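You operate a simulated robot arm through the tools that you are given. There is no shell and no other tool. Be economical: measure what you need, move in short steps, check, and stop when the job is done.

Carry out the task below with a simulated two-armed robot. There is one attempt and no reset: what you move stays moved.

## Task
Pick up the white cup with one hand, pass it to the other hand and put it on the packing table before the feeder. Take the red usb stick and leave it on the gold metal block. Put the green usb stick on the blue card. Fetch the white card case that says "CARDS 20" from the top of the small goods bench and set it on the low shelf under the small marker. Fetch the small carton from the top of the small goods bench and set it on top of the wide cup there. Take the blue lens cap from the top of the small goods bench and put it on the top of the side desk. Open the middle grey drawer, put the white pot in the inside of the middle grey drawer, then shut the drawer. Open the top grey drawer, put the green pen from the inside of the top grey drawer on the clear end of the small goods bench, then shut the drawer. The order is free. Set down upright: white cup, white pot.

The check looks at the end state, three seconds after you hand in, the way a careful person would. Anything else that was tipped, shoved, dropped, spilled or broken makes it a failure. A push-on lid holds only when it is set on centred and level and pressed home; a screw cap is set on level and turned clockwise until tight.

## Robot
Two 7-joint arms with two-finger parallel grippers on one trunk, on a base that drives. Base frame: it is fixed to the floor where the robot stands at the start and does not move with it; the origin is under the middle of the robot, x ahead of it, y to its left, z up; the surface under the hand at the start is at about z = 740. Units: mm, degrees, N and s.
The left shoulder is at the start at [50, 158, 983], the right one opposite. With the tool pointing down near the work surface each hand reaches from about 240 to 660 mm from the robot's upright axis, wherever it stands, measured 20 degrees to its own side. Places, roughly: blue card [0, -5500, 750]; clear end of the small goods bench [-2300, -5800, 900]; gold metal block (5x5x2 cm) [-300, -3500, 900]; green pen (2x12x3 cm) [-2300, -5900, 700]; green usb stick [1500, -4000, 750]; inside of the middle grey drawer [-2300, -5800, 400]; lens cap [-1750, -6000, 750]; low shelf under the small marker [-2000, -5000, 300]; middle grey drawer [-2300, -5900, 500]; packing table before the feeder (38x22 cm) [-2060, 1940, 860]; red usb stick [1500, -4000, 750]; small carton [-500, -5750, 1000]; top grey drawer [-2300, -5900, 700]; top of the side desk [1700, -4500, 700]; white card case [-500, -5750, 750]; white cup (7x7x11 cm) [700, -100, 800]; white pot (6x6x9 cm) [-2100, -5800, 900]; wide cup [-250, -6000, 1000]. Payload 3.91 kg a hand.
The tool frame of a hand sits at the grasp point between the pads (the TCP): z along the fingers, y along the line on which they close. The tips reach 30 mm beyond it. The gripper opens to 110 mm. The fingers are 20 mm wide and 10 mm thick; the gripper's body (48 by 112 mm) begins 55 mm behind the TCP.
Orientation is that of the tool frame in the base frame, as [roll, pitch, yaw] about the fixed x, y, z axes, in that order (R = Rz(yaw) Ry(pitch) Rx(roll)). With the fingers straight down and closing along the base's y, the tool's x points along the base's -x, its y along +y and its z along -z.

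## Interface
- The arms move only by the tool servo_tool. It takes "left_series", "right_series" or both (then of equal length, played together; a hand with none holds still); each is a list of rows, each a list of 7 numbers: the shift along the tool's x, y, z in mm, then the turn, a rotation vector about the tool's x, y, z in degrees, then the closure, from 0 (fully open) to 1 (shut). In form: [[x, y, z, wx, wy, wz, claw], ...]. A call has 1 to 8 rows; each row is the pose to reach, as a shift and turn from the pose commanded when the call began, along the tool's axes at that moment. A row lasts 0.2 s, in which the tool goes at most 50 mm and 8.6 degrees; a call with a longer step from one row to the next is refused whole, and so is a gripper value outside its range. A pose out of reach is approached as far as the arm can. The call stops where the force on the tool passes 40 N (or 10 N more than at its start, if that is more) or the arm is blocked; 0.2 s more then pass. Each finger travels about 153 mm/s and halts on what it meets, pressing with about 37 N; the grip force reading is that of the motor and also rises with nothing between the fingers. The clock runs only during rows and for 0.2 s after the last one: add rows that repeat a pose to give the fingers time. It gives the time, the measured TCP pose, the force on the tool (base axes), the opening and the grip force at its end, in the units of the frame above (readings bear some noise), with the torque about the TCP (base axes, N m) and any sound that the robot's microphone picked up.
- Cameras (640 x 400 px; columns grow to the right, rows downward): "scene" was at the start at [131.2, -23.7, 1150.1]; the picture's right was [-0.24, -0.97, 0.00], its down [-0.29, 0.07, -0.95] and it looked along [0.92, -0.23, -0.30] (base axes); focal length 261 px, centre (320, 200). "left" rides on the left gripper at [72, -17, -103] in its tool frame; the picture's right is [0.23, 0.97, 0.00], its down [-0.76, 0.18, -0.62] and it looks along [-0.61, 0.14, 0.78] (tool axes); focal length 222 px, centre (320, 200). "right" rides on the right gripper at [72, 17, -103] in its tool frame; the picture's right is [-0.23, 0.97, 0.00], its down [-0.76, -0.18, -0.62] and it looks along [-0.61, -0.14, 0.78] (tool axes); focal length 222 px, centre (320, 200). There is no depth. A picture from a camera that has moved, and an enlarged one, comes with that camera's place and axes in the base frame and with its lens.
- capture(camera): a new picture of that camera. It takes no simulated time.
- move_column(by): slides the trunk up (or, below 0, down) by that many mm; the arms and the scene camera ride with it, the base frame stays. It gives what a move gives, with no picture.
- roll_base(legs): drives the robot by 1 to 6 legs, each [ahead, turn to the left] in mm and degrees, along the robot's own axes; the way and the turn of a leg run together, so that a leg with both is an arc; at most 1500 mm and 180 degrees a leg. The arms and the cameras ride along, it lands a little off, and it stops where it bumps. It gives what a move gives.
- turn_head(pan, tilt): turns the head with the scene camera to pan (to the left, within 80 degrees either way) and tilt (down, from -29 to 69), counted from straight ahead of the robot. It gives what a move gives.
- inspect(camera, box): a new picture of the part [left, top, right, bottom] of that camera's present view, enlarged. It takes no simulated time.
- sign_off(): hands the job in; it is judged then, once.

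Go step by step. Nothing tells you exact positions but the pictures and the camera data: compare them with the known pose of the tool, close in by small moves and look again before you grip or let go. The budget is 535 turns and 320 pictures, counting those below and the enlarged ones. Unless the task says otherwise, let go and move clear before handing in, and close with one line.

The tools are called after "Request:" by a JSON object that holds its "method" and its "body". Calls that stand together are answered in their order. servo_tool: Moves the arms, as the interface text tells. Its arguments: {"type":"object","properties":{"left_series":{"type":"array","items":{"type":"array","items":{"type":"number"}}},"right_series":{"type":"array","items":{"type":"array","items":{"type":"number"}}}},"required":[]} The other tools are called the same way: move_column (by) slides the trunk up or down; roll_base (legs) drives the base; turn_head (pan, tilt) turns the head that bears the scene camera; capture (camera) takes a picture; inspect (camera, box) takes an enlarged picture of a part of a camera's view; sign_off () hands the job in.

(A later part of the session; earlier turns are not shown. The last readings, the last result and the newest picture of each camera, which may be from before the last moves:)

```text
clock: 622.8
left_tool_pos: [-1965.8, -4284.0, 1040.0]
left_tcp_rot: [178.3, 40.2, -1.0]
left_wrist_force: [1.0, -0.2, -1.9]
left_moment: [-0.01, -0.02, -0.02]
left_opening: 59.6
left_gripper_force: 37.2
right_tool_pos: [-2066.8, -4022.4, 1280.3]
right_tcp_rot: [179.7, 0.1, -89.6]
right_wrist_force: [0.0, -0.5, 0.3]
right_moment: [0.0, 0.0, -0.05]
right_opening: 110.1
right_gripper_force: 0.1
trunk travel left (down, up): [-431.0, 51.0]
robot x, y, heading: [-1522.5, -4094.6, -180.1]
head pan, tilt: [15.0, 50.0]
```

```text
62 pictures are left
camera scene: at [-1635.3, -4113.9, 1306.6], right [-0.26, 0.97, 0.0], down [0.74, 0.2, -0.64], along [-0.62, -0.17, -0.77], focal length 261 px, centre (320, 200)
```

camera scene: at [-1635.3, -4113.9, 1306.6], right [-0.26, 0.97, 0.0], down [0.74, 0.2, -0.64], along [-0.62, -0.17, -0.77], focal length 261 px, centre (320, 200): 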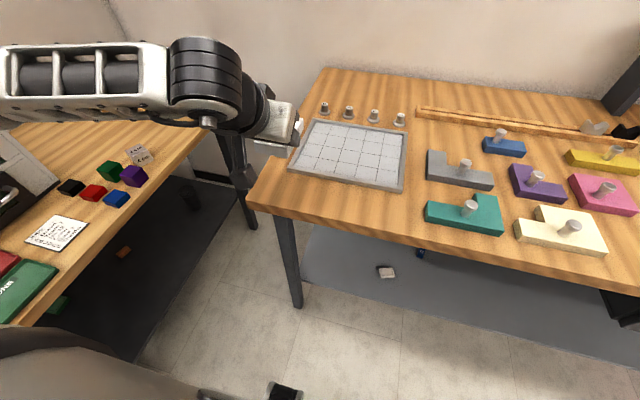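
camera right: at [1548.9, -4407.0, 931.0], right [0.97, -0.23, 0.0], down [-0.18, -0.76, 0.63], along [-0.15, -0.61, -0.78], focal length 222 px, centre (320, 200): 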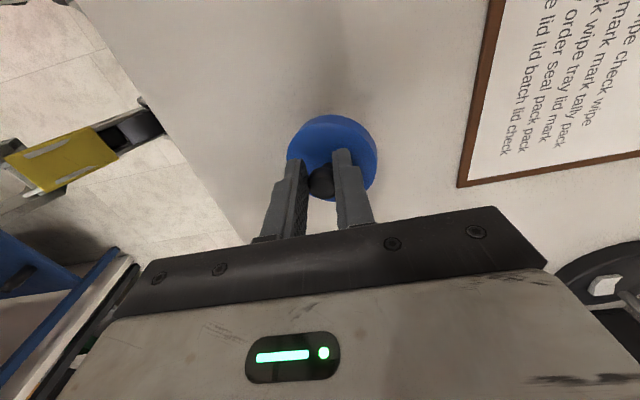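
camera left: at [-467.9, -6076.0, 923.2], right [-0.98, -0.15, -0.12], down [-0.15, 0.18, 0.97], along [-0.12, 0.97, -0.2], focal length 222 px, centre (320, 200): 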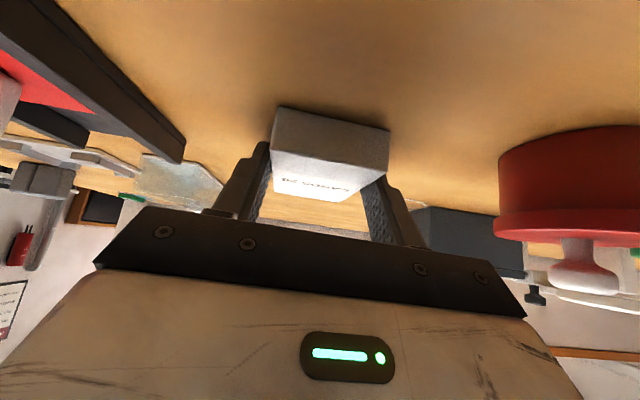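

The free strip in front of the grid tray is x -1943…-2054 around y -4160. I move the case over it and down to just above.

Request:
{"method": "servo_tool", "body": {"left_series": [[0, -40, 0, 0, 0, 0, 0.75], [10, -80, 18, 0, 0, 0, 0.75], [35, -124, 50, 0, 0, 0, 0.75], [60, -124, 83, 0, 0, 0, 0.75], [72, -124, 100, 0, 0, 0, 0.75]]}}

Request:
{"method": "inspect", "body": {"camera": "scene", "box": [220, 80, 460, 260]}}

```text
refused: row 3 steps farther than a row can; nothing moved
```

```text
2.22 times, centred on (340, 170) of scene
camera zoom: at [-1635.3, -4113.9, 1306.6], right [-0.26, 0.97, 0.0], down [0.74, 0.2, -0.64], along [-0.62, -0.17, -0.77], focal length 581 px, centre (276, 267)
```

zoom: 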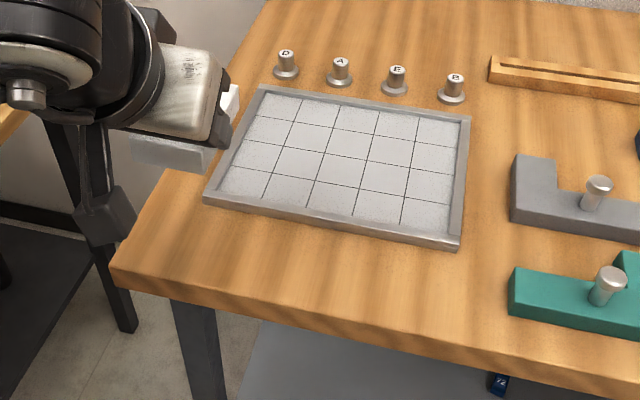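

Request:
{"method": "servo_tool", "body": {"left_series": [[0, -40, 0, 0, 0, 0, 0.75], [5, -80, 10, 0, 0, 0, 0.75], [20, -118, 32, 0, 0, 0, 0.75], [45, -124, 65, 0, 0, 0, 0.75], [72, -124, 100, 0, 0, 0, 0.75]]}}

Request:
{"method": "inspect", "body": {"camera": "scene", "box": [220, 80, 460, 260]}}

Request:
{"method": "capture", "body": {"camera": "left"}}

```text
clock: 624.0
left_tool_pos: [-1972.7, -4163.7, 915.2]
left_tcp_rot: [178.2, 40.1, -1.0]
left_wrist_force: [0.5, 0.6, -2.3]
left_moment: [0.0, -0.03, -0.03]
left_opening: 59.4
left_gripper_force: 36.9
right_tool_pos: [-2066.2, -4022.0, 1280.2]
right_tcp_rot: [179.7, 0.0, -89.7]
right_wrist_force: [-0.2, 0.1, 0.6]
right_moment: [-0.03, 0.01, 0.0]
right_opening: 109.8
right_gripper_force: 0.2
trunk travel left (down, up): [-431.0, 51.0]
robot x, y, heading: [-1521.0, -4094.5, -179.9]
head pan, tilt: [15.0, 50.0]
```

```text
2.22 times, centred on (340, 170) of scene
camera zoom: at [-1635.5, -4113.9, 1306.6], right [-0.26, 0.97, 0.0], down [0.74, 0.2, -0.64], along [-0.62, -0.17, -0.77], focal length 581 px, centre (276, 267)
```

zoom: 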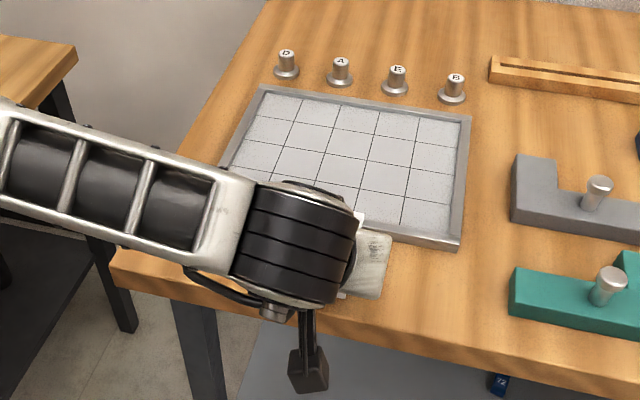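

```text
59 pictures are left
camera left: at [-1851.3, -4146.6, 946.7], right [0.18, -0.98, -0.12], down [-0.18, -0.16, 0.97], along [-0.97, -0.15, -0.2], focal length 222 px, centre (320, 200)
```

left: 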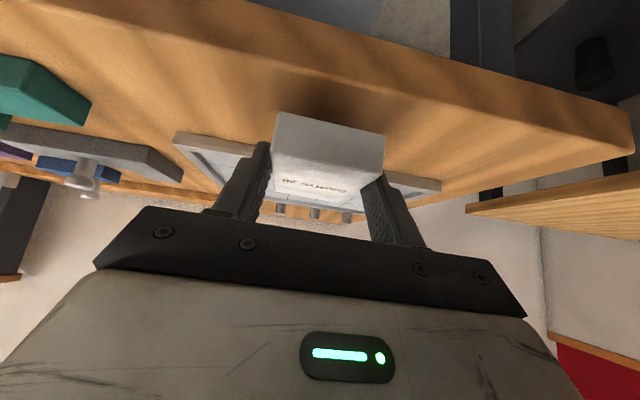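

Case hovers over the strip. I lower the last 20 mm to contact.

Request:
{"method": "servo_tool", "body": {"left_series": [[5, 0, 6, 0, 0, 0, 0.75], [9, 0, 11, 0, 0, 0, 0.75], [12.2, 0, 14.6, 0, 0, 0, 0.75], [12.2, 0, 14.6, 0, 0, 0, 0.75]]}}

Request:
{"method": "servo_tool", "body": {"left_series": [[1.3, 0, 1.5, 0, 0, 0, 0.75], [2.6, 0, 3.1, 0, 0, 0, 0.75], [2.6, 0, 3.1, 0, 0, 0, 0.75]]}}

```text
clock: 625.0
left_tool_pos: [-1974.8, -4163.2, 895.5]
left_tcp_rot: [178.4, 40.1, -1.2]
left_wrist_force: [-0.7, 0.7, -1.3]
left_moment: [-0.01, -0.04, 0.01]
left_opening: 59.4
left_gripper_force: 37.3
right_tool_pos: [-2066.0, -4022.1, 1280.3]
right_tcp_rot: [179.7, -0.1, -89.7]
right_wrist_force: [0.5, -0.4, -0.9]
right_moment: [-0.01, 0.01, -0.02]
right_opening: 109.8
right_gripper_force: 0.0
trunk travel left (down, up): [-431.0, 51.0]
robot x, y, heading: [-1520.0, -4091.4, -179.8]
head pan, tilt: [15.0, 50.0]
```

```text
clock: 625.8
left_tool_pos: [-1976.1, -4162.2, 893.5]
left_tcp_rot: [178.4, 40.3, -1.0]
left_wrist_force: [-0.1, -0.1, 6.2]
left_moment: [0.2, 0.47, 0.01]
left_opening: 59.5
left_gripper_force: 36.9
right_tool_pos: [-2064.9, -4023.1, 1279.6]
right_tcp_rot: [179.7, 0.1, -89.7]
right_wrist_force: [0.2, 0.8, 0.5]
right_moment: [-0.03, -0.02, 0.01]
right_opening: 110.0
right_gripper_force: 0.1
trunk travel left (down, up): [-431.0, 51.0]
robot x, y, heading: [-1518.5, -4093.4, -179.6]
head pan, tilt: [15.0, 50.0]
```

Contact. I release and withdraw the left hand along its fingers, then up and aside.

Request:
{"method": "servo_tool", "body": {"left_series": [[0, 0, 0, 0, 0, 0, 0.45], [0, 0, 0, 0, 0, 0, 0.2], [0, 0, 0, 0, 0, 0, 0], [0, 0, -30, 0, 0, 0, 0], [0, 0, -70, 0, 0, 0, 0], [-15, 20, -105, 0, 0, 0, 0], [-40, 50, -130, 0, 0, 0, 0], [-65, 85, -150, 0, 0, 0, 0]]}}

Request:
{"method": "inspect", "body": {"camera": "scene", "box": [220, 80, 460, 260]}}

```text
clock: 627.6
left_tool_pos: [-1928.9, -4245.3, 1053.2]
left_tcp_rot: [178.2, 40.1, -1.1]
left_wrist_force: [0.7, 0.7, 0.4]
left_moment: [0.0, 0.03, -0.03]
left_opening: 110.0
left_gripper_force: 0.1
right_tool_pos: [-2065.3, -4023.4, 1281.2]
right_tcp_rot: [179.7, 0.2, -89.7]
right_wrist_force: [0.3, -0.1, -0.9]
right_moment: [0.03, -0.01, 0.01]
right_opening: 110.4
right_gripper_force: 0.0
trunk travel left (down, up): [-431.0, 51.0]
robot x, y, heading: [-1522.4, -4094.9, -179.9]
head pan, tilt: [15.0, 50.0]
```

```text
2.22 times, centred on (340, 170) of scene
camera zoom: at [-1634.8, -4114.4, 1306.6], right [-0.26, 0.97, 0.0], down [0.74, 0.2, -0.64], along [-0.62, -0.17, -0.77], focal length 581 px, centre (276, 267)
```

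zoom: 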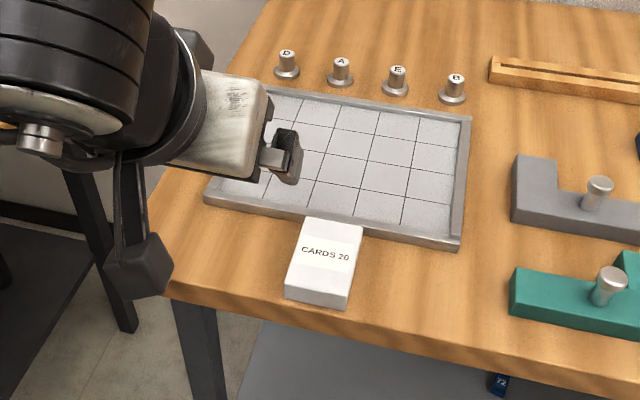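

The case lies on the bench end. I move the left hand further aside and turn the right hand into its normal yaw while bringing it over.

Request:
{"method": "servo_tool", "body": {"left_series": [[-5, 20, -5, 0, 0, 0, 0], [-10, 40, -10, 0, 0, 0, 0], [-15, 60, -15, 0, 0, 0, 0], [-20, 80, -20, 0, 0, 0, 0], [-25, 100, -25, 0, 0, 0, 0], [-30, 120, -30, 0, 0, 0, 0], [-30, 130, -30, 0, 0, 0, 0], [-30, 130, -30, 0, 0, 0, 0]], "right_series": [[0, 0, 0, 0, 0, -8.5, 0], [0, 0, 0, 0, 0, -17, 0], [0, 0, 0, 0, 0, -25.5, 0], [0, 0, 0, 0, 0, -34, 0], [0, -25, 30, 0, 0, -42.5, 0], [25, -50, 60, 0, 0, -51, 0], [50, -75, 90, 0, 0, -59.5, 0], [80, -100, 120, 0, 0, -68, 0]]}}

Request:
{"method": "servo_tool", "body": {"right_series": [[0, 0, 0, 0, 0, -7.5, 0], [0, 0, 0, 0, 0, -15, 0], [0, 0, 0, 0, 0, -22, 0]]}}

Request:
{"method": "servo_tool", "body": {"right_series": [[0, 0, 10, 0, -8, 0, 0], [0, 0, 20, 0, -16, 0, 0], [0, 0, 30, 0, -24, 0, 0], [0, 0, 40, 0, -32, 0, 0], [0, 0, 50, 0, -40, 0, 0]]}}

Request:
{"method": "capture", "body": {"camera": "scene"}}

```text
clock: 629.4
left_tool_pos: [-1934.8, -4373.0, 1096.3]
left_tcp_rot: [178.3, 40.2, -1.0]
left_wrist_force: [0.4, 0.1, 0.0]
left_moment: [0.03, -0.01, 0.0]
left_opening: 109.8
left_gripper_force: 0.0
right_tool_pos: [-1967.0, -4102.8, 1158.9]
right_tcp_rot: [179.9, 0.3, -21.6]
right_wrist_force: [-0.8, 0.8, 1.3]
right_moment: [0.06, 0.0, -0.01]
right_opening: 110.0
right_gripper_force: 0.0
trunk travel left (down, up): [-431.0, 51.0]
robot x, y, heading: [-1520.3, -4092.8, -180.0]
head pan, tilt: [15.0, 50.0]
```

```text
clock: 630.2
left_tool_pos: [-1933.5, -4372.6, 1096.4]
left_tcp_rot: [178.3, 40.1, -0.9]
left_wrist_force: [0.2, 0.6, 1.2]
left_moment: [0.02, 0.01, -0.01]
left_opening: 109.7
left_gripper_force: 0.0
right_tool_pos: [-1964.9, -4100.6, 1158.7]
right_tcp_rot: [179.9, 0.4, 0.3]
right_wrist_force: [0.0, 0.6, -0.5]
right_moment: [0.0, -0.02, -0.03]
right_opening: 109.9
right_gripper_force: 0.0
trunk travel left (down, up): [-431.0, 51.0]
robot x, y, heading: [-1522.5, -4094.4, -179.9]
head pan, tilt: [15.0, 50.0]
```

```text
clock: 631.4
left_tool_pos: [-1934.9, -4372.0, 1095.3]
left_tcp_rot: [178.3, 40.1, -1.0]
left_wrist_force: [0.3, 0.2, 0.4]
left_moment: [-0.01, 0.01, 0.0]
left_opening: 110.1
left_gripper_force: 0.1
right_tool_pos: [-1965.7, -4101.1, 1107.6]
right_tcp_rot: [180.0, 40.4, 0.2]
right_wrist_force: [0.4, 0.2, 0.6]
right_moment: [0.01, -0.01, 0.0]
right_opening: 109.8
right_gripper_force: 0.1
trunk travel left (down, up): [-431.0, 51.0]
robot x, y, heading: [-1522.9, -4092.8, -180.0]
head pan, tilt: [15.0, 50.0]
```

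```text
57 pictures are left
camera scene: at [-1635.2, -4113.9, 1306.7], right [-0.26, 0.97, 0.0], down [0.74, 0.2, -0.64], along [-0.62, -0.17, -0.77], focal length 261 px, centre (320, 200)
```

scene: 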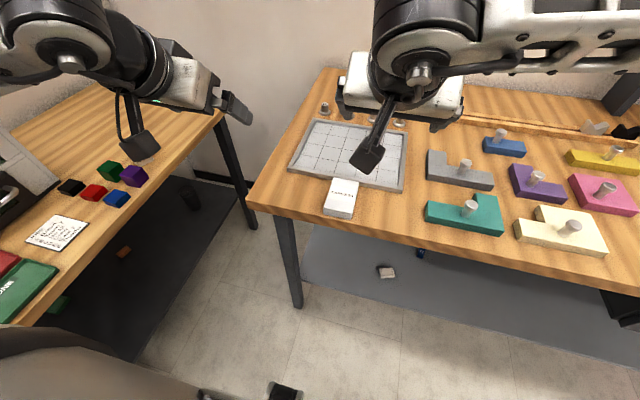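

Request:
{"method": "servo_tool", "body": {"right_series": [[32, 16, 21, 0, 0, 0, 0], [64, 32, 42, 0, 0, 0, 0], [96, 48, 63, 0, 0, 0, 0], [127.6, 63, 83.5, 0, 0, 0, 0]]}}

Request:
{"method": "capture", "body": {"camera": "right"}}

```text
clock: 632.4
left_tool_pos: [-1934.6, -4373.7, 1096.4]
left_tcp_rot: [178.3, 40.2, -1.1]
left_wrist_force: [-0.1, -0.2, -0.4]
left_moment: [-0.01, -0.04, -0.03]
left_opening: 110.1
left_gripper_force: 0.0
right_tool_pos: [-1921.5, -4165.5, 961.8]
right_tcp_rot: [-180.0, 40.3, 0.2]
right_wrist_force: [0.7, 0.1, -0.7]
right_moment: [0.01, -0.01, -0.02]
right_opening: 109.9
right_gripper_force: 0.1
trunk travel left (down, up): [-431.0, 51.0]
robot x, y, heading: [-1522.6, -4091.2, -179.9]
head pan, tilt: [15.0, 50.0]
```

```text
56 pictures are left
camera right: at [-1799.7, -4181.9, 992.3], right [-0.17, -0.97, 0.15], down [-0.18, 0.18, 0.97], along [-0.97, 0.14, -0.2], focal length 222 px, centre (320, 200)
```

right: 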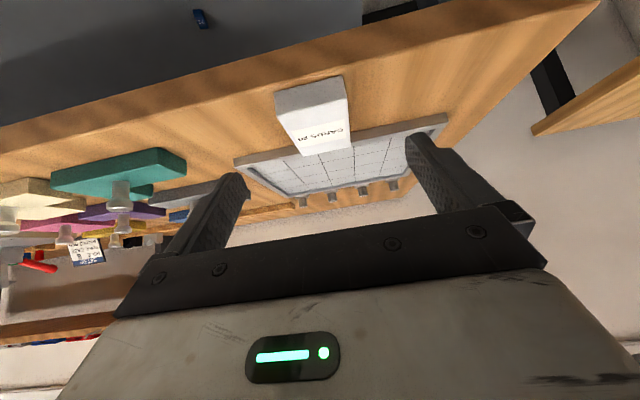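

Aligned. I advance and grip the case with the right hand.

Request:
{"method": "servo_tool", "body": {"right_series": [[0, 0, 40, 0, 0, 0, 0], [0, 0, 75, 0, 0, 0, 0], [0, 0, 91, 0, 0, 0, 0], [0, 0, 91, 0, 0, 0, 0.3], [0, 0, 91, 0, 0, 0, 0.5], [0, 0, 91, 0, 0, 0, 0.7], [0, 0, 91, 0, 0, 0, 0.7], [0, 0, 91, 0, 0, 0, 0.7]]}}

Request:
{"method": "capture", "body": {"camera": "right"}}

```text
clock: 634.2
left_tool_pos: [-1933.7, -4372.8, 1094.8]
left_tcp_rot: [178.4, 40.1, -1.1]
left_wrist_force: [0.5, -0.7, 0.5]
left_moment: [-0.01, 0.0, 0.0]
left_opening: 109.9
left_gripper_force: 0.1
right_tool_pos: [-1983.3, -4166.2, 891.1]
right_tcp_rot: [-180.0, 40.1, 0.3]
right_wrist_force: [0.4, 0.7, -0.5]
right_moment: [-0.01, 0.01, -0.02]
right_opening: 59.6
right_gripper_force: 36.6
trunk travel left (down, up): [-431.0, 51.0]
robot x, y, heading: [-1522.4, -4098.5, -179.9]
head pan, tilt: [15.0, 50.0]
```

```text
55 pictures are left
camera right: at [-1859.6, -4182.1, 921.7], right [-0.17, -0.97, 0.15], down [-0.18, 0.18, 0.97], along [-0.97, 0.14, -0.2], focal length 222 px, centre (320, 200)
```

right: 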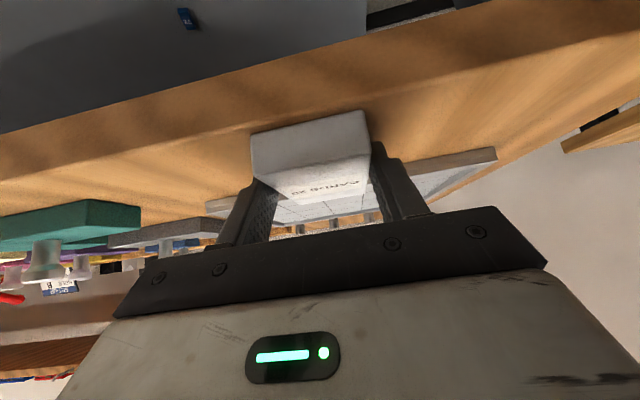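

Gripped. I lift the case, and pull the left arm back and up so it clears the blue bench later.

Request:
{"method": "servo_tool", "body": {"right_series": [[-6, 0, -8, 0, 0, 0, 0.75], [-22, 0, -27, 0, 0, 0, 0.75], [-48, 0, -58, 0, 0, 0, 0.75], [-75, 0, -88, 0, 0, 0, 0.75], [-100, 0, -120, 0, 0, 0, 0.75]], "left_series": [[0, 0, -40, 0, 0, 0, 0], [0, 0, -80, 0, 0, 0, 0], [0, 0, -120, 0, 0, 0, 0], [0, 0, -160, 0, 0, 0, 0], [0, 0, -190, 0, 0, 0, 0]]}}

Request:
{"method": "roll_base", "body": {"legs": [[75, 0], [0, 90], [-90, 0]]}}

Request:
{"method": "turn_head", "body": {"pan": -10, "tilt": 40}}

Request:
{"method": "capture", "body": {"camera": "scene"}}

```text
clock: 635.4
left_tool_pos: [-1810.2, -4370.6, 1243.3]
left_tcp_rot: [178.3, 40.2, -1.0]
left_wrist_force: [1.3, -0.1, -0.6]
left_moment: [-0.01, 0.05, -0.03]
left_opening: 110.1
left_gripper_force: 0.1
right_tool_pos: [-1978.1, -4163.3, 1052.0]
right_tcp_rot: [-179.9, 40.2, 0.4]
right_wrist_force: [-0.3, -0.1, -0.8]
right_moment: [0.02, -0.03, 0.02]
right_opening: 59.1
right_gripper_force: 36.9
trunk travel left (down, up): [-431.0, 51.0]
robot x, y, heading: [-1522.4, -4092.9, -179.8]
head pan, tilt: [15.0, 50.0]
```

```text
clock: 640.9
left_tool_pos: [-1323.5, -4299.6, 1242.7]
left_tcp_rot: [178.3, 40.1, 87.5]
left_wrist_force: [-0.6, -0.1, -0.2]
left_moment: [-0.04, -0.03, 0.05]
left_opening: 110.0
left_gripper_force: 0.1
right_tool_pos: [-1534.1, -4462.6, 1050.6]
right_tcp_rot: [179.9, 40.3, 88.9]
right_wrist_force: [-0.4, 0.2, -0.4]
right_moment: [0.02, -0.01, -0.01]
right_opening: 59.5
right_gripper_force: 37.1
trunk travel left (down, up): [-431.0, 51.0]
robot x, y, heading: [-1591.9, -4004.1, -91.3]
head pan, tilt: [15.0, 50.0]
```

```text
clock: 641.8
left_tool_pos: [-1323.5, -4299.4, 1243.7]
left_tcp_rot: [178.3, 40.1, 87.5]
left_wrist_force: [0.3, 0.0, 0.1]
left_moment: [-0.01, 0.02, 0.03]
left_opening: 109.8
left_gripper_force: 0.1
right_tool_pos: [-1533.9, -4462.9, 1051.3]
right_tcp_rot: [-179.8, 40.2, 88.9]
right_wrist_force: [0.2, -0.1, -1.3]
right_moment: [0.04, -0.01, 0.0]
right_opening: 59.2
right_gripper_force: 36.7
trunk travel left (down, up): [-431.0, 51.0]
robot x, y, heading: [-1594.6, -4006.5, -91.3]
head pan, tilt: [-10.0, 40.0]
```

```text
54 pictures are left
camera scene: at [-1610.7, -4128.4, 1320.8], right [-0.98, 0.2, 0.0], down [0.13, 0.63, -0.77], along [-0.15, -0.75, -0.64], focal length 261 px, centre (320, 200)
```

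scene: 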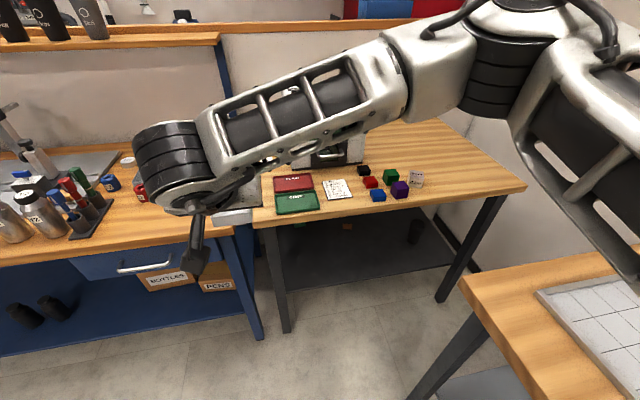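

My right elbow is over the grey bench here, so I shift a little to the left and forward before lowering.

Request:
{"method": "roll_base", "body": {"legs": [[0, 37.4], [95, 0], [0, -36.1]]}}

Request:
{"method": "servo_tool", "body": {"right_series": [[-13, -42, 13, 0, 0, 0, 0.75], [-13, -85, 25, 0, 0, 0, 0.75], [0, -127, 45, 0, 0, 0, 0.75], [20, -168, 70, 0, 0, 0, 0.75], [40, -205, 95, 0, 0, 0, 0.75]]}}

Request:
{"method": "capture", "body": {"camera": "scene"}}

```text
clock: 646.4
left_tool_pos: [-1264.1, -4374.3, 1243.4]
left_tcp_rot: [178.1, 40.0, 88.1]
left_wrist_force: [-0.1, 0.0, -0.2]
left_moment: [0.0, -0.02, -0.02]
left_opening: 110.2
left_gripper_force: 0.0
right_tool_pos: [-1473.6, -4538.5, 1050.0]
right_tcp_rot: [-179.9, 40.3, 89.6]
right_wrist_force: [0.1, -0.8, -1.2]
right_moment: [0.01, 0.03, 0.0]
right_opening: 59.2
right_gripper_force: 36.6
trunk travel left (down, up): [-431.0, 51.0]
robot x, y, heading: [-1539.7, -4082.4, -90.8]
head pan, tilt: [-10.0, 40.0]
```

```text
refused: row 4 steps farther than a row can; nothing moved
```

```text
53 pictures are left
camera scene: at [-1553.8, -4205.4, 1320.8], right [-0.98, 0.19, 0.0], down [0.12, 0.63, -0.77], along [-0.14, -0.75, -0.64], focal length 261 px, centre (320, 200)
```

scene: 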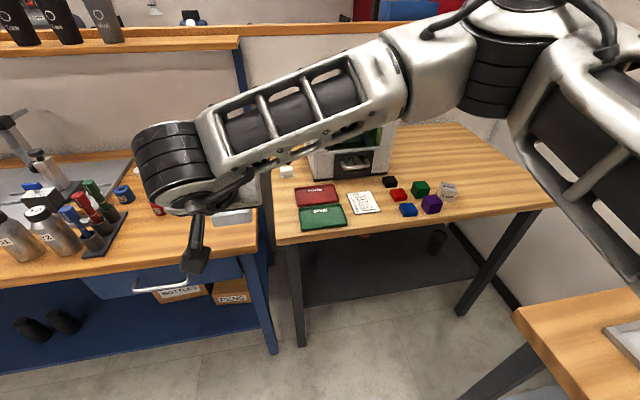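

Request:
{"method": "servo_tool", "body": {"right_series": [[-7, -36, 6, 0, 0, 0, 0.75], [-14, -72, 12, 0, 0, 0, 0.75], [-20, -108, 17, 0, 0, 0, 0.75], [-27, -144, 23, 0, 0, 0, 0.75], [-34, -180, 29, 0, 0, 0, 0.75], [-41, -216, 35, 0, 0, 0, 0.75]]}}

Request:
{"method": "servo_tool", "body": {"right_series": [[26, 0, 31, 0, 0, 0, 0.75], [52, 0, 61, 0, 0, 0, 0.75], [77, 0, 92, 0, 0, 0, 0.75], [103, 0, 123, 0, 0, 0, 0.75], [129, 0, 153, 0, 0, 0, 0.75]]}}

Request:
{"method": "capture", "body": {"camera": "scene"}}

```text
clock: 647.8
left_tool_pos: [-1264.7, -4374.0, 1243.4]
left_tcp_rot: [178.1, 40.1, 88.1]
left_wrist_force: [-0.3, -0.1, 0.0]
left_moment: [-0.01, -0.02, -0.04]
left_opening: 109.8
left_gripper_force: 0.0
right_tool_pos: [-1691.1, -4592.1, 1050.4]
right_tcp_rot: [-180.0, 40.4, 89.6]
right_wrist_force: [0.3, 0.5, -1.2]
right_moment: [0.03, 0.02, -0.03]
right_opening: 59.5
right_gripper_force: 36.8
trunk travel left (down, up): [-431.0, 51.0]
robot x, y, heading: [-1539.0, -4083.3, -90.8]
head pan, tilt: [-10.0, 40.0]
```

```text
clock: 649.0
left_tool_pos: [-1264.6, -4374.0, 1243.0]
left_tcp_rot: [178.3, 40.1, 88.3]
left_wrist_force: [-0.5, -0.1, -0.3]
left_moment: [0.02, 0.0, 0.02]
left_opening: 110.0
left_gripper_force: 0.1
right_tool_pos: [-1688.3, -4592.3, 850.2]
right_tcp_rot: [-180.0, 40.3, 89.5]
right_wrist_force: [0.3, -0.6, -0.7]
right_moment: [0.05, 0.0, -0.01]
right_opening: 59.5
right_gripper_force: 37.2
trunk travel left (down, up): [-431.0, 51.0]
robot x, y, heading: [-1537.5, -4079.1, -90.7]
head pan, tilt: [-10.0, 40.0]
```

```text
52 pictures are left
camera scene: at [-1553.7, -4205.5, 1320.8], right [-0.98, 0.19, 0.0], down [0.12, 0.63, -0.77], along [-0.14, -0.75, -0.64], focal length 261 px, centre (320, 200)
```

scene: 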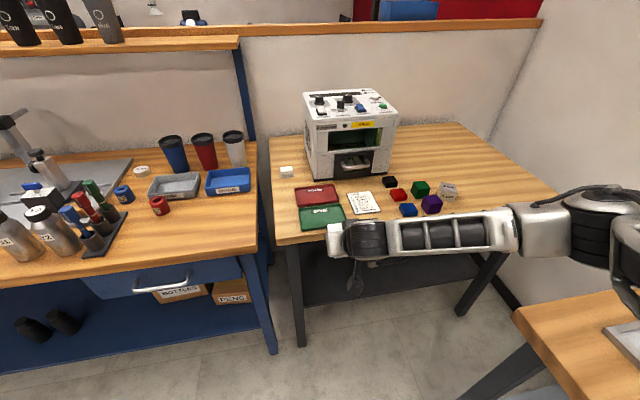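

The elbow is ahead of the bench end. I lower further by arm first, so the upper arm swings away from the bench corner.

Request:
{"method": "servo_tool", "body": {"right_series": [[26, 0, 31, 0, 0, 0, 0.75], [52, 0, 61, 0, 0, 0, 0.75], [77, 0, 92, 0, 0, 0, 0.75], [103, 0, 123, 0, 0, 0, 0.75], [135, 0, 161, 0, 0, 0, 0.75]]}}

Request:
{"method": "capture", "body": {"camera": "scene"}}

```text
clock: 650.2
left_tool_pos: [-1264.3, -4374.2, 1243.4]
left_tcp_rot: [178.2, 40.1, 88.1]
left_wrist_force: [0.8, -0.7, -0.4]
left_moment: [-0.04, 0.0, -0.02]
left_opening: 109.7
left_gripper_force: 0.1
right_tool_pos: [-1687.5, -4593.2, 702.7]
right_tcp_rot: [-179.8, 40.1, 89.6]
right_wrist_force: [0.6, 0.1, -1.8]
right_moment: [0.03, 0.02, 0.0]
right_opening: 59.5
right_gripper_force: 36.9
right hand out of reach, approached as far as the arm can: row 4, 5
trunk travel left (down, up): [-431.0, 51.0]
robot x, y, heading: [-1540.2, -4081.4, -90.7]
head pan, tilt: [-10.0, 40.0]
```

```text
51 pictures are left
camera scene: at [-1553.4, -4205.4, 1320.8], right [-0.98, 0.19, 0.0], down [0.12, 0.63, -0.77], along [-0.14, -0.75, -0.64], focal length 261 px, centre (320, 200)
```

scene: 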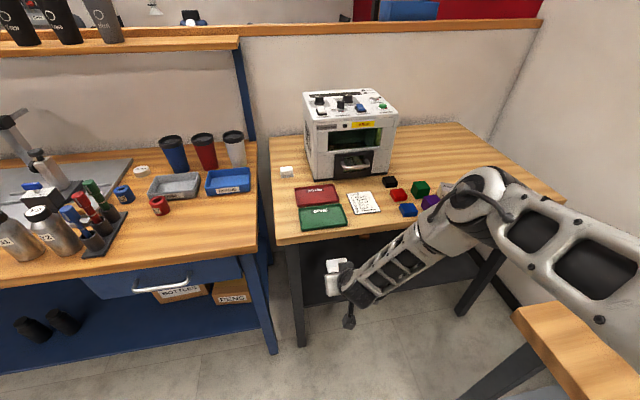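

Good posture. Now I lower the trunk by 275 mm and check against the shelf.

Request:
{"method": "move_column", "body": {"by": -270}}

Request:
{"method": "turn_head", "body": {"pan": -10, "tilt": 50}}

Request:
{"method": "capture", "body": {"camera": "scene"}}

Request:
{"method": "capture", "body": {"camera": "right"}}

```text
clock: 653.0
left_tool_pos: [-1265.5, -4373.4, 972.9]
left_tcp_rot: [178.4, 40.0, 88.2]
left_wrist_force: [0.5, -0.9, -0.4]
left_moment: [-0.01, -0.03, -0.02]
left_opening: 110.0
left_gripper_force: 0.0
right_tool_pos: [-1688.2, -4593.4, 431.2]
right_tcp_rot: [-179.8, 40.1, 89.6]
right_wrist_force: [0.1, -0.2, -0.8]
right_moment: [0.04, 0.0, 0.0]
right_opening: 59.5
right_gripper_force: 36.8
trunk travel left (down, up): [-161.0, 321.0]
robot x, y, heading: [-1540.0, -4083.8, -90.8]
head pan, tilt: [-10.0, 40.0]
```

```text
clock: 653.7
left_tool_pos: [-1264.9, -4374.5, 973.5]
left_tcp_rot: [178.3, 40.1, 88.2]
left_wrist_force: [0.2, 0.6, -0.1]
left_moment: [-0.01, 0.04, 0.0]
left_opening: 110.0
left_gripper_force: 0.0
right_tool_pos: [-1688.7, -4593.5, 430.1]
right_tcp_rot: [-179.8, 40.1, 89.7]
right_wrist_force: [0.2, -0.2, -1.0]
right_moment: [0.01, -0.04, 0.01]
right_opening: 59.5
right_gripper_force: 36.9
trunk travel left (down, up): [-161.0, 321.0]
robot x, y, heading: [-1539.2, -4081.3, -90.8]
head pan, tilt: [-10.0, 50.0]
```

```text
50 pictures are left
camera scene: at [-1552.1, -4197.4, 1036.7], right [-0.98, 0.19, 0.0], down [0.14, 0.75, -0.64], along [-0.12, -0.63, -0.77], focal length 261 px, centre (320, 200)
```

scene: 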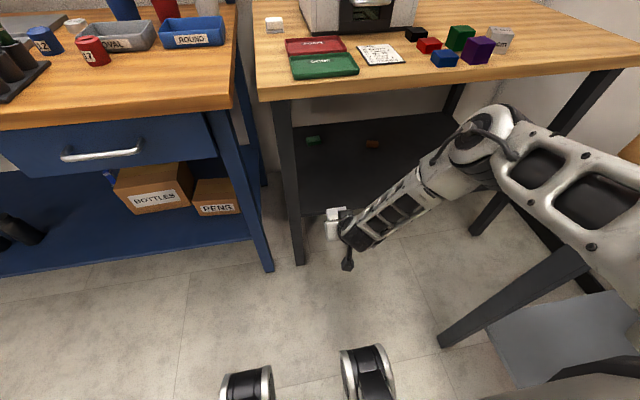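

```text
49 pictures are left
camera right: at [-1670.0, -4471.1, 463.0], right [0.97, -0.18, 0.14], down [-0.18, -0.18, 0.97], along [-0.15, -0.97, -0.21], focal length 222 px, centre (320, 200)
```

right: 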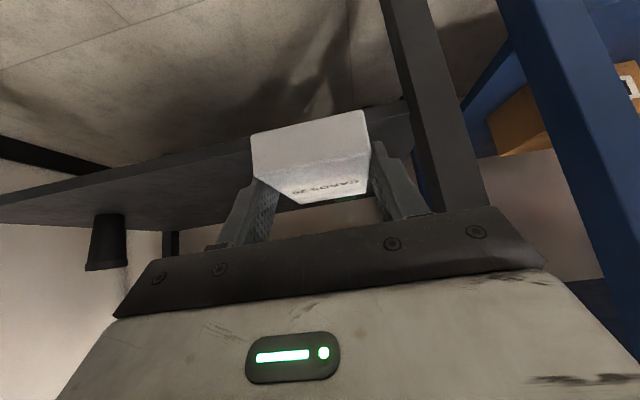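

The shelf top is at z≈335. My elbow would meet the table edge at this height, so I lower the trunk another 155 mm and raise the hand by the same amount, shifting 50 mm away from the table leg.

Request:
{"method": "move_column", "body": {"by": -155}}

Request:
{"method": "servo_tool", "body": {"right_series": [[-25, -12, -30, 0, 0, 0, 0.75], [-50, -25, -60, 0, 0, 0, 0.75], [-75, -38, -90, 0, 0, 0, 0.75], [-100, -50, -119, 0, 0, 0, 0.75]]}}

Request:
{"method": "capture", "body": {"camera": "scene"}}

```text
clock: 655.5
left_tool_pos: [-1264.9, -4374.3, 818.1]
left_tcp_rot: [178.3, 40.1, 88.3]
left_wrist_force: [0.1, -0.1, -0.7]
left_moment: [0.0, 0.01, -0.01]
left_opening: 110.1
left_gripper_force: 0.0
right_tool_pos: [-1687.9, -4593.5, 274.7]
right_tcp_rot: [-179.8, 40.1, 89.7]
right_wrist_force: [-0.2, 0.7, -1.7]
right_moment: [0.04, 0.02, 0.0]
right_opening: 59.3
right_gripper_force: 36.1
trunk travel left (down, up): [-6.0, 476.0]
robot x, y, heading: [-1538.1, -4081.3, -90.7]
head pan, tilt: [-10.0, 50.0]
```

```text
clock: 656.5
left_tool_pos: [-1264.5, -4374.2, 817.0]
left_tcp_rot: [178.3, 40.1, 88.2]
left_wrist_force: [0.9, -0.2, 0.4]
left_moment: [0.02, 0.01, 0.0]
left_opening: 110.2
left_gripper_force: 0.1
right_tool_pos: [-1737.2, -4591.4, 432.1]
right_tcp_rot: [-179.9, 40.0, 89.7]
right_wrist_force: [0.1, 0.6, -1.2]
right_moment: [0.01, 0.01, -0.02]
right_opening: 59.6
right_gripper_force: 37.6
trunk travel left (down, up): [-6.0, 476.0]
robot x, y, heading: [-1536.1, -4082.4, -90.9]
head pan, tilt: [-10.0, 50.0]
```

```text
48 pictures are left
camera scene: at [-1552.1, -4197.5, 881.6], right [-0.98, 0.19, 0.0], down [0.14, 0.75, -0.64], along [-0.12, -0.63, -0.77], focal length 261 px, centre (320, 200)
```

scene: 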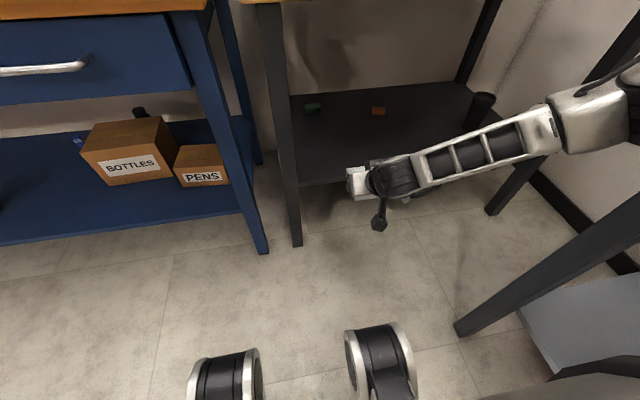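

The elbow is now low enough to pass under the table top. I drive forward in two short legs.

Request:
{"method": "roll_base", "body": {"legs": [[100, 0]]}}

Request:
{"method": "capture", "body": {"camera": "scene"}}

Request:
{"method": "capture", "body": {"camera": "right"}}

```text
clock: 657.6
left_tool_pos: [-1266.1, -4473.9, 818.5]
left_tcp_rot: [178.4, 40.1, 88.3]
left_wrist_force: [-0.4, 0.4, 0.0]
left_moment: [0.02, 0.01, -0.04]
left_opening: 110.0
left_gripper_force: 0.0
right_tool_pos: [-1738.7, -4692.6, 432.6]
right_tcp_rot: [-179.8, 40.1, 89.6]
right_wrist_force: [-0.5, 0.2, -1.4]
right_moment: [0.01, 0.0, -0.01]
right_opening: 59.5
right_gripper_force: 37.1
trunk travel left (down, up): [-6.0, 476.0]
robot x, y, heading: [-1539.3, -4179.9, -90.9]
head pan, tilt: [-10.0, 50.0]
```

```text
47 pictures are left
camera scene: at [-1553.2, -4297.1, 881.6], right [-0.98, 0.18, 0.0], down [0.14, 0.75, -0.64], along [-0.12, -0.63, -0.77], focal length 261 px, centre (320, 200)
```

scene: 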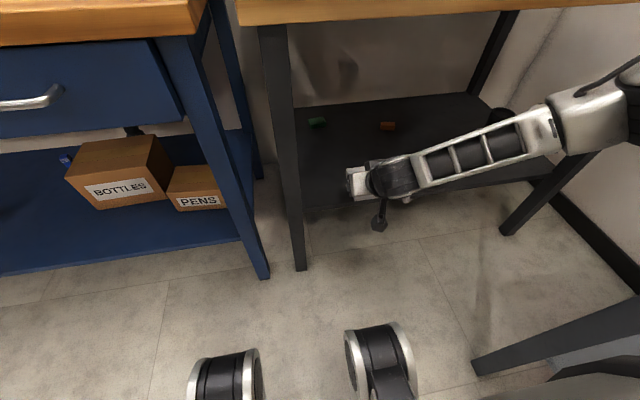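

```text
46 pictures are left
camera right: at [-1719.7, -4570.1, 463.4], right [0.97, -0.18, 0.14], down [-0.18, -0.18, 0.97], along [-0.15, -0.97, -0.21], focal length 222 px, centre (320, 200)
```

right: 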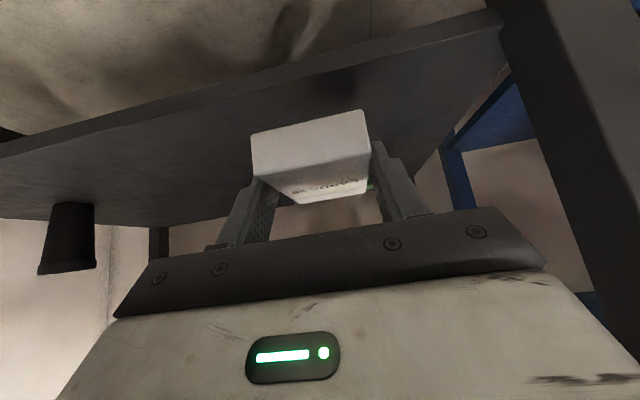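

Request:
{"method": "roll_base", "body": {"legs": [[90, 0]]}}

Request:
{"method": "capture", "body": {"camera": "scene"}}

Request:
{"method": "capture", "body": {"camera": "right"}}

```text
clock: 658.7
left_tool_pos: [-1266.0, -4560.6, 818.0]
left_tcp_rot: [178.3, 40.0, 88.2]
left_wrist_force: [1.2, 0.2, -0.6]
left_moment: [0.0, -0.02, -0.01]
left_opening: 110.1
left_gripper_force: 0.1
right_tool_pos: [-1738.4, -4780.7, 431.7]
right_tcp_rot: [-179.8, 40.0, 89.6]
right_wrist_force: [-0.6, 0.3, -0.6]
right_moment: [-0.01, 0.02, -0.01]
right_opening: 59.5
right_gripper_force: 36.6
trunk travel left (down, up): [-6.0, 476.0]
robot x, y, heading: [-1543.8, -4267.3, -90.4]
head pan, tilt: [-10.0, 50.0]
```

```text
45 pictures are left
camera scene: at [-1554.1, -4385.3, 881.6], right [-0.98, 0.18, 0.0], down [0.14, 0.75, -0.64], along [-0.12, -0.63, -0.77], focal length 261 px, centre (320, 200)
```

scene: 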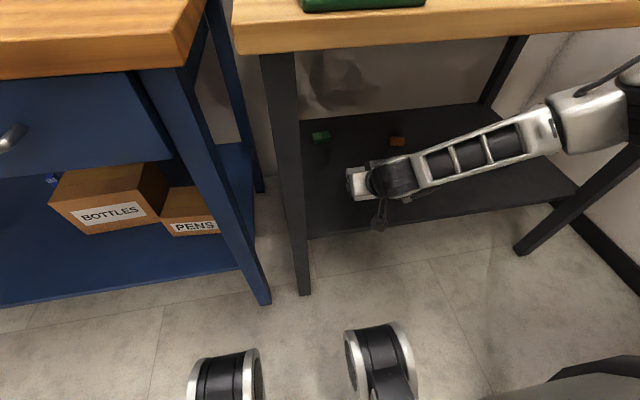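

```text
44 pictures are left
camera right: at [-1720.5, -4658.3, 463.4], right [0.97, -0.18, 0.14], down [-0.18, -0.18, 0.97], along [-0.15, -0.97, -0.21], focal length 222 px, centre (320, 200)
```

right: 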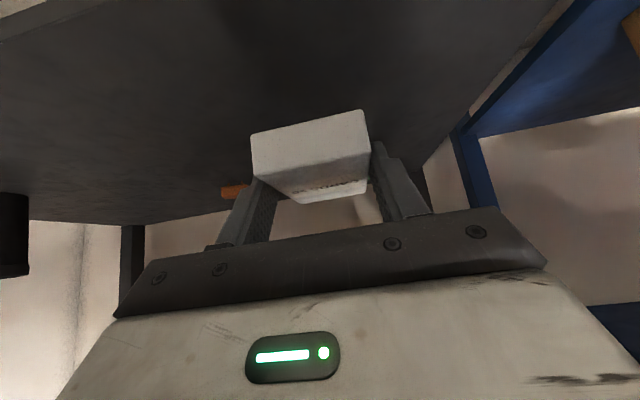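

The case is over the shelf. I lower it.

Request:
{"method": "servo_tool", "body": {"right_series": [[13, 0, 15, 0, 0, 0, 0.75], [25, 0, 30, 0, 0, 0, 0.75], [34, 0, 40, 0, 0, 0, 0.75]]}}

Request:
{"method": "servo_tool", "body": {"right_series": [[2.6, 0, 3.1, 0, 0, 0, 0.75], [3.9, 0, 4.6, 0, 0, 0, 0.75], [3.9, 0, 4.6, 0, 0, 0, 0.75]]}}

Request:
{"method": "capture", "body": {"camera": "right"}}

```text
clock: 659.5
left_tool_pos: [-1266.0, -4562.0, 817.4]
left_tcp_rot: [178.3, 40.1, 88.0]
left_wrist_force: [0.2, -0.8, 0.4]
left_moment: [-0.01, 0.0, -0.01]
left_opening: 110.3
left_gripper_force: 0.0
right_tool_pos: [-1738.5, -4779.0, 379.9]
right_tcp_rot: [-179.8, 40.0, 89.8]
right_wrist_force: [-0.3, -0.9, -0.3]
right_moment: [0.0, -0.03, 0.01]
right_opening: 59.5
right_gripper_force: 36.5
trunk travel left (down, up): [-6.0, 476.0]
robot x, y, heading: [-1542.2, -4271.9, -90.4]
head pan, tilt: [-10.0, 50.0]
```

```text
clock: 660.3
left_tool_pos: [-1267.0, -4561.9, 816.7]
left_tcp_rot: [178.3, 40.1, 88.2]
left_wrist_force: [0.3, 0.1, -0.7]
left_moment: [-0.02, 0.01, 0.0]
left_opening: 110.0
left_gripper_force: 0.1
right_tool_pos: [-1737.4, -4778.8, 374.3]
right_tcp_rot: [-179.8, 40.0, 89.7]
right_wrist_force: [-0.2, 0.7, -1.0]
right_moment: [0.01, -0.02, 0.03]
right_opening: 59.3
right_gripper_force: 37.0
trunk travel left (down, up): [-6.0, 476.0]
robot x, y, heading: [-1539.7, -4268.3, -90.6]
head pan, tilt: [-10.0, 50.0]
```

```text
43 pictures are left
camera right: at [-1720.1, -4657.5, 405.6], right [0.97, -0.18, 0.14], down [-0.18, -0.18, 0.97], along [-0.15, -0.97, -0.21], focal length 222 px, centre (320, 200)
```

right: 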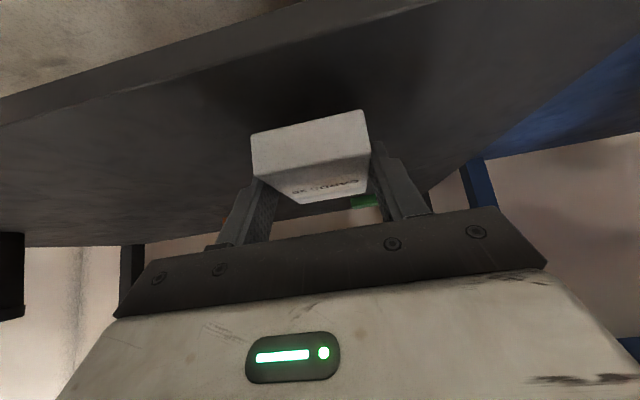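

Request:
{"method": "servo_tool", "body": {"right_series": [[1.3, 0, 1.5, 0, 0, 0, 0.75], [2.6, 0, 3.1, 0, 0, 0, 0.75], [2.6, 0, 3.1, 0, 0, 0, 0.75]]}}

```text
clock: 661.1
left_tool_pos: [-1265.5, -4561.5, 816.8]
left_tcp_rot: [178.3, 40.1, 88.3]
left_wrist_force: [-0.1, 0.4, -0.4]
left_moment: [0.0, -0.01, 0.0]
left_opening: 110.0
left_gripper_force: 0.0
right_tool_pos: [-1740.0, -4780.0, 369.9]
right_tcp_rot: [-179.9, 40.1, 89.6]
right_wrist_force: [0.3, 0.4, -1.0]
right_moment: [0.0, 0.0, -0.03]
right_opening: 59.6
right_gripper_force: 37.3
trunk travel left (down, up): [-6.0, 476.0]
robot x, y, heading: [-1541.9, -4269.8, -90.5]
head pan, tilt: [-10.0, 50.0]
```

Request:
{"method": "servo_tool", "body": {"right_series": [[1.3, 0, 1.5, 0, 0, 0, 0.75], [3.2, 0, 3.8, 0, 0, 0, 0.75], [3.2, 0, 3.8, 0, 0, 0, 0.75]]}}

```text
clock: 661.9
left_tool_pos: [-1266.4, -4560.3, 818.4]
left_tcp_rot: [178.3, 40.1, 88.3]
left_wrist_force: [1.0, -0.8, -0.9]
left_moment: [-0.04, 0.0, -0.01]
left_opening: 110.1
left_gripper_force: 0.1
right_tool_pos: [-1737.7, -4779.9, 363.9]
right_tcp_rot: [-179.8, 40.1, 89.6]
right_wrist_force: [0.3, -0.5, -1.0]
right_moment: [0.06, 0.01, 0.03]
right_opening: 59.6
right_gripper_force: 37.5
trunk travel left (down, up): [-6.0, 476.0]
robot x, y, heading: [-1540.0, -4267.7, -90.4]
head pan, tilt: [-10.0, 50.0]
```

Request:
{"method": "servo_tool", "body": {"right_series": [[1.3, 0, 1.5, 0, 0, 0, 0.75], [3.2, 0, 3.8, 0, 0, 0, 0.75], [3.2, 0, 3.8, 0, 0, 0, 0.75]]}}

Request:
{"method": "capture", "body": {"camera": "right"}}

```text
clock: 662.7
left_tool_pos: [-1267.3, -4561.5, 816.5]
left_tcp_rot: [178.2, 40.1, 88.3]
left_wrist_force: [-0.3, -0.3, 0.0]
left_moment: [-0.05, -0.01, -0.01]
left_opening: 110.2
left_gripper_force: 0.0
right_tool_pos: [-1740.0, -4779.4, 359.4]
right_tcp_rot: [-179.8, 40.1, 89.6]
right_wrist_force: [0.1, 0.3, -1.1]
right_moment: [0.01, -0.02, 0.0]
right_opening: 59.4
right_gripper_force: 36.8
trunk travel left (down, up): [-6.0, 476.0]
robot x, y, heading: [-1538.9, -4272.8, -90.6]
head pan, tilt: [-10.0, 50.0]
```

```text
42 pictures are left
camera right: at [-1721.0, -4657.8, 391.0], right [0.97, -0.18, 0.14], down [-0.18, -0.18, 0.97], along [-0.15, -0.97, -0.21], focal length 222 px, centre (320, 200)
```

right: 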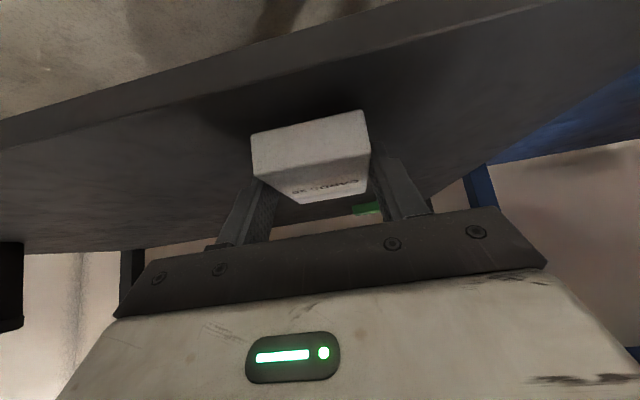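

Request:
{"method": "servo_tool", "body": {"right_series": [[1.9, 0, 2.3, 0, 0, 0, 0.75], [3.9, 0, 4.6, 0, 0, 0, 0.75], [3.9, 0, 4.6, 0, 0, 0, 0.75]]}}

```text
clock: 663.5
left_tool_pos: [-1266.7, -4562.4, 817.5]
left_tcp_rot: [178.3, 40.1, 88.2]
left_wrist_force: [0.0, 0.1, 0.8]
left_moment: [-0.02, -0.03, -0.01]
left_opening: 110.2
left_gripper_force: 0.2
right_tool_pos: [-1738.9, -4779.1, 354.1]
right_tcp_rot: [-179.8, 40.1, 89.6]
right_wrist_force: [-0.3, -0.3, -0.7]
right_moment: [0.04, -0.02, 0.02]
right_opening: 59.5
right_gripper_force: 37.6
trunk travel left (down, up): [-6.0, 476.0]
robot x, y, heading: [-1540.7, -4272.1, -90.6]
head pan, tilt: [-10.0, 50.0]
```

Request:
{"method": "servo_tool", "body": {"right_series": [[1.9, 0, 2.3, 0, 0, 0, 0.75], [3.9, 0, 4.6, 0, 0, 0, 0.75], [3.9, 0, 4.6, 0, 0, 0, 0.75]]}}

```text
clock: 664.3
left_tool_pos: [-1267.1, -4559.7, 817.6]
left_tcp_rot: [178.4, 40.3, 88.3]
left_wrist_force: [0.6, 0.5, 0.1]
left_moment: [0.01, 0.01, -0.05]
left_opening: 110.3
left_gripper_force: 0.1
right_tool_pos: [-1738.4, -4782.1, 350.4]
right_tcp_rot: [-179.9, 40.5, 89.6]
right_wrist_force: [-2.8, 7.3, 24.7]
right_moment: [0.42, -0.01, -0.01]
right_opening: 59.4
right_gripper_force: 37.0
trunk travel left (down, up): [-6.0, 476.0]
robot x, y, heading: [-1537.4, -4270.5, -90.7]
head pan, tilt: [-10.0, 50.0]
```

Contact with the shelf. I relieve 3 mm, release and withdraw along the fingers.

Request:
{"method": "servo_tool", "body": {"right_series": [[-1.9, 0, -2.3, 0, 0, 0, 0.75], [-1.9, 0, -2.3, 0, 0, 0, 0.45], [-1.9, 0, -2.3, 0, 0, 0, 0.25], [-1.9, 0, -2.3, 0, 0, 0, 0.25], [-2, 0, -30, 0, 0, 0, 0.25], [-2, 0, -65, 0, 0, 0, 0.25], [-2, 0, -100, 0, 0, 0, 0.25]]}}

Request:
{"method": "capture", "body": {"camera": "right"}}

Request:
{"method": "capture", "body": {"camera": "scene"}}

```text
clock: 665.9
left_tool_pos: [-1266.4, -4562.2, 819.0]
left_tcp_rot: [178.3, 40.0, 88.2]
left_wrist_force: [-0.1, -0.1, 0.7]
left_moment: [0.03, 0.0, -0.02]
left_opening: 110.5
left_gripper_force: 0.1
right_tool_pos: [-1737.0, -4717.8, 425.7]
right_tcp_rot: [-179.8, 40.0, 89.7]
right_wrist_force: [1.0, 0.3, 0.2]
right_moment: [0.0, -0.03, 0.02]
right_opening: 82.5
right_gripper_force: 0.1
trunk travel left (down, up): [-6.0, 476.0]
robot x, y, heading: [-1540.2, -4267.0, -90.9]
head pan, tilt: [-10.0, 50.0]
```

```text
41 pictures are left
camera right: at [-1719.1, -4595.6, 457.8], right [0.97, -0.18, 0.14], down [-0.18, -0.18, 0.97], along [-0.15, -0.97, -0.21], focal length 222 px, centre (320, 200)
```

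right: 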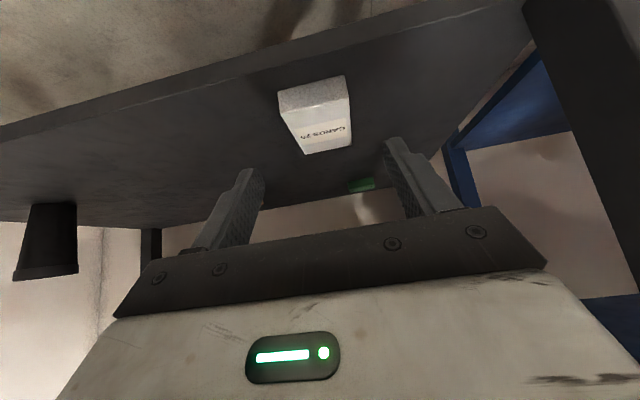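

```text
40 pictures are left
camera scene: at [-1554.1, -4385.3, 881.6], right [-0.98, 0.18, 0.0], down [0.14, 0.75, -0.64], along [-0.12, -0.63, -0.77], focal length 261 px, centre (320, 200)
```

scene: 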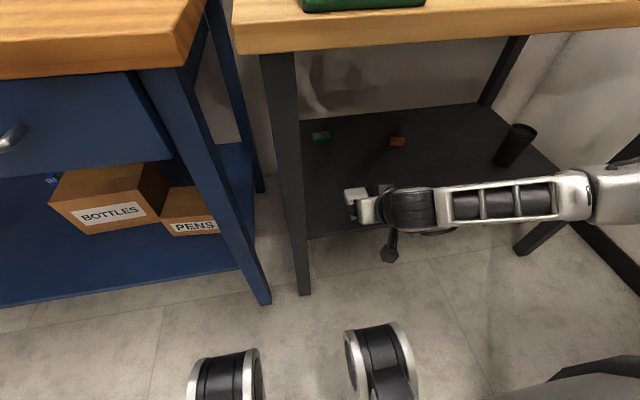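

The CARDS 20 case lies on the low shelf. I back out 110 mm, raise the trunk clear of the benches, and take a last check view.

Request:
{"method": "roll_base", "body": {"legs": [[-110, 0]]}}

Request:
{"method": "move_column", "body": {"by": 330}}

Request:
{"method": "capture", "body": {"camera": "scene"}}

```text
clock: 667.2
left_tool_pos: [-1264.3, -4452.4, 817.6]
left_tcp_rot: [178.2, 40.0, 88.5]
left_wrist_force: [-0.3, 0.0, 0.0]
left_moment: [-0.01, -0.03, 0.01]
left_opening: 110.1
left_gripper_force: 0.0
right_tool_pos: [-1715.4, -4615.7, 433.5]
right_tcp_rot: [178.8, 41.0, 90.9]
right_wrist_force: [0.4, 0.3, -0.3]
right_moment: [-0.02, 0.01, 0.03]
right_opening: 82.4
right_gripper_force: 0.0
trunk travel left (down, up): [-6.0, 476.0]
robot x, y, heading: [-1538.0, -4157.3, -89.9]
head pan, tilt: [-10.0, 50.0]
stopped in leg 1: the robot was blocked; the commanded pose is now the measured one
```

```text
clock: 668.9
left_tool_pos: [-1265.8, -4452.3, 971.4]
left_tcp_rot: [178.2, 40.1, 88.6]
left_wrist_force: [0.5, -0.2, 0.5]
left_moment: [0.02, 0.04, -0.04]
left_opening: 109.9
left_gripper_force: 0.0
right_tool_pos: [-1661.7, -4523.3, 507.1]
right_tcp_rot: [174.2, 27.7, 93.6]
right_wrist_force: [0.0, 0.4, 0.0]
right_moment: [-0.03, -0.03, -0.01]
right_opening: 82.6
right_gripper_force: 0.0
trunk travel left (down, up): [-157.0, 325.0]
robot x, y, heading: [-1536.2, -4161.1, -89.9]
head pan, tilt: [-10.0, 50.0]
stopped: the arm was blocked; the commanded pose is now the measured one
```

```text
39 pictures are left
camera scene: at [-1550.6, -4278.9, 1034.2], right [-0.99, 0.17, 0.0], down [0.13, 0.76, -0.64], along [-0.11, -0.63, -0.77], focal length 261 px, centre (320, 200)
```

scene: 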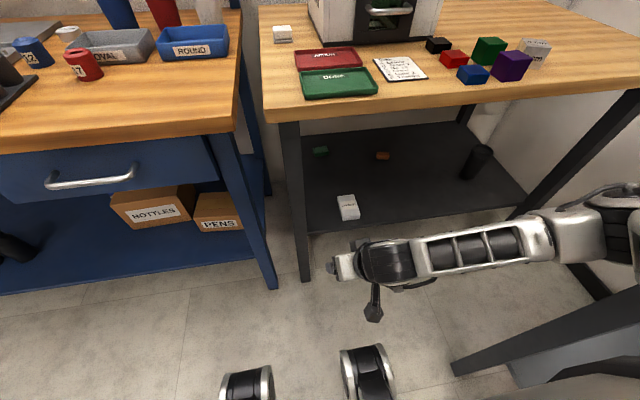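

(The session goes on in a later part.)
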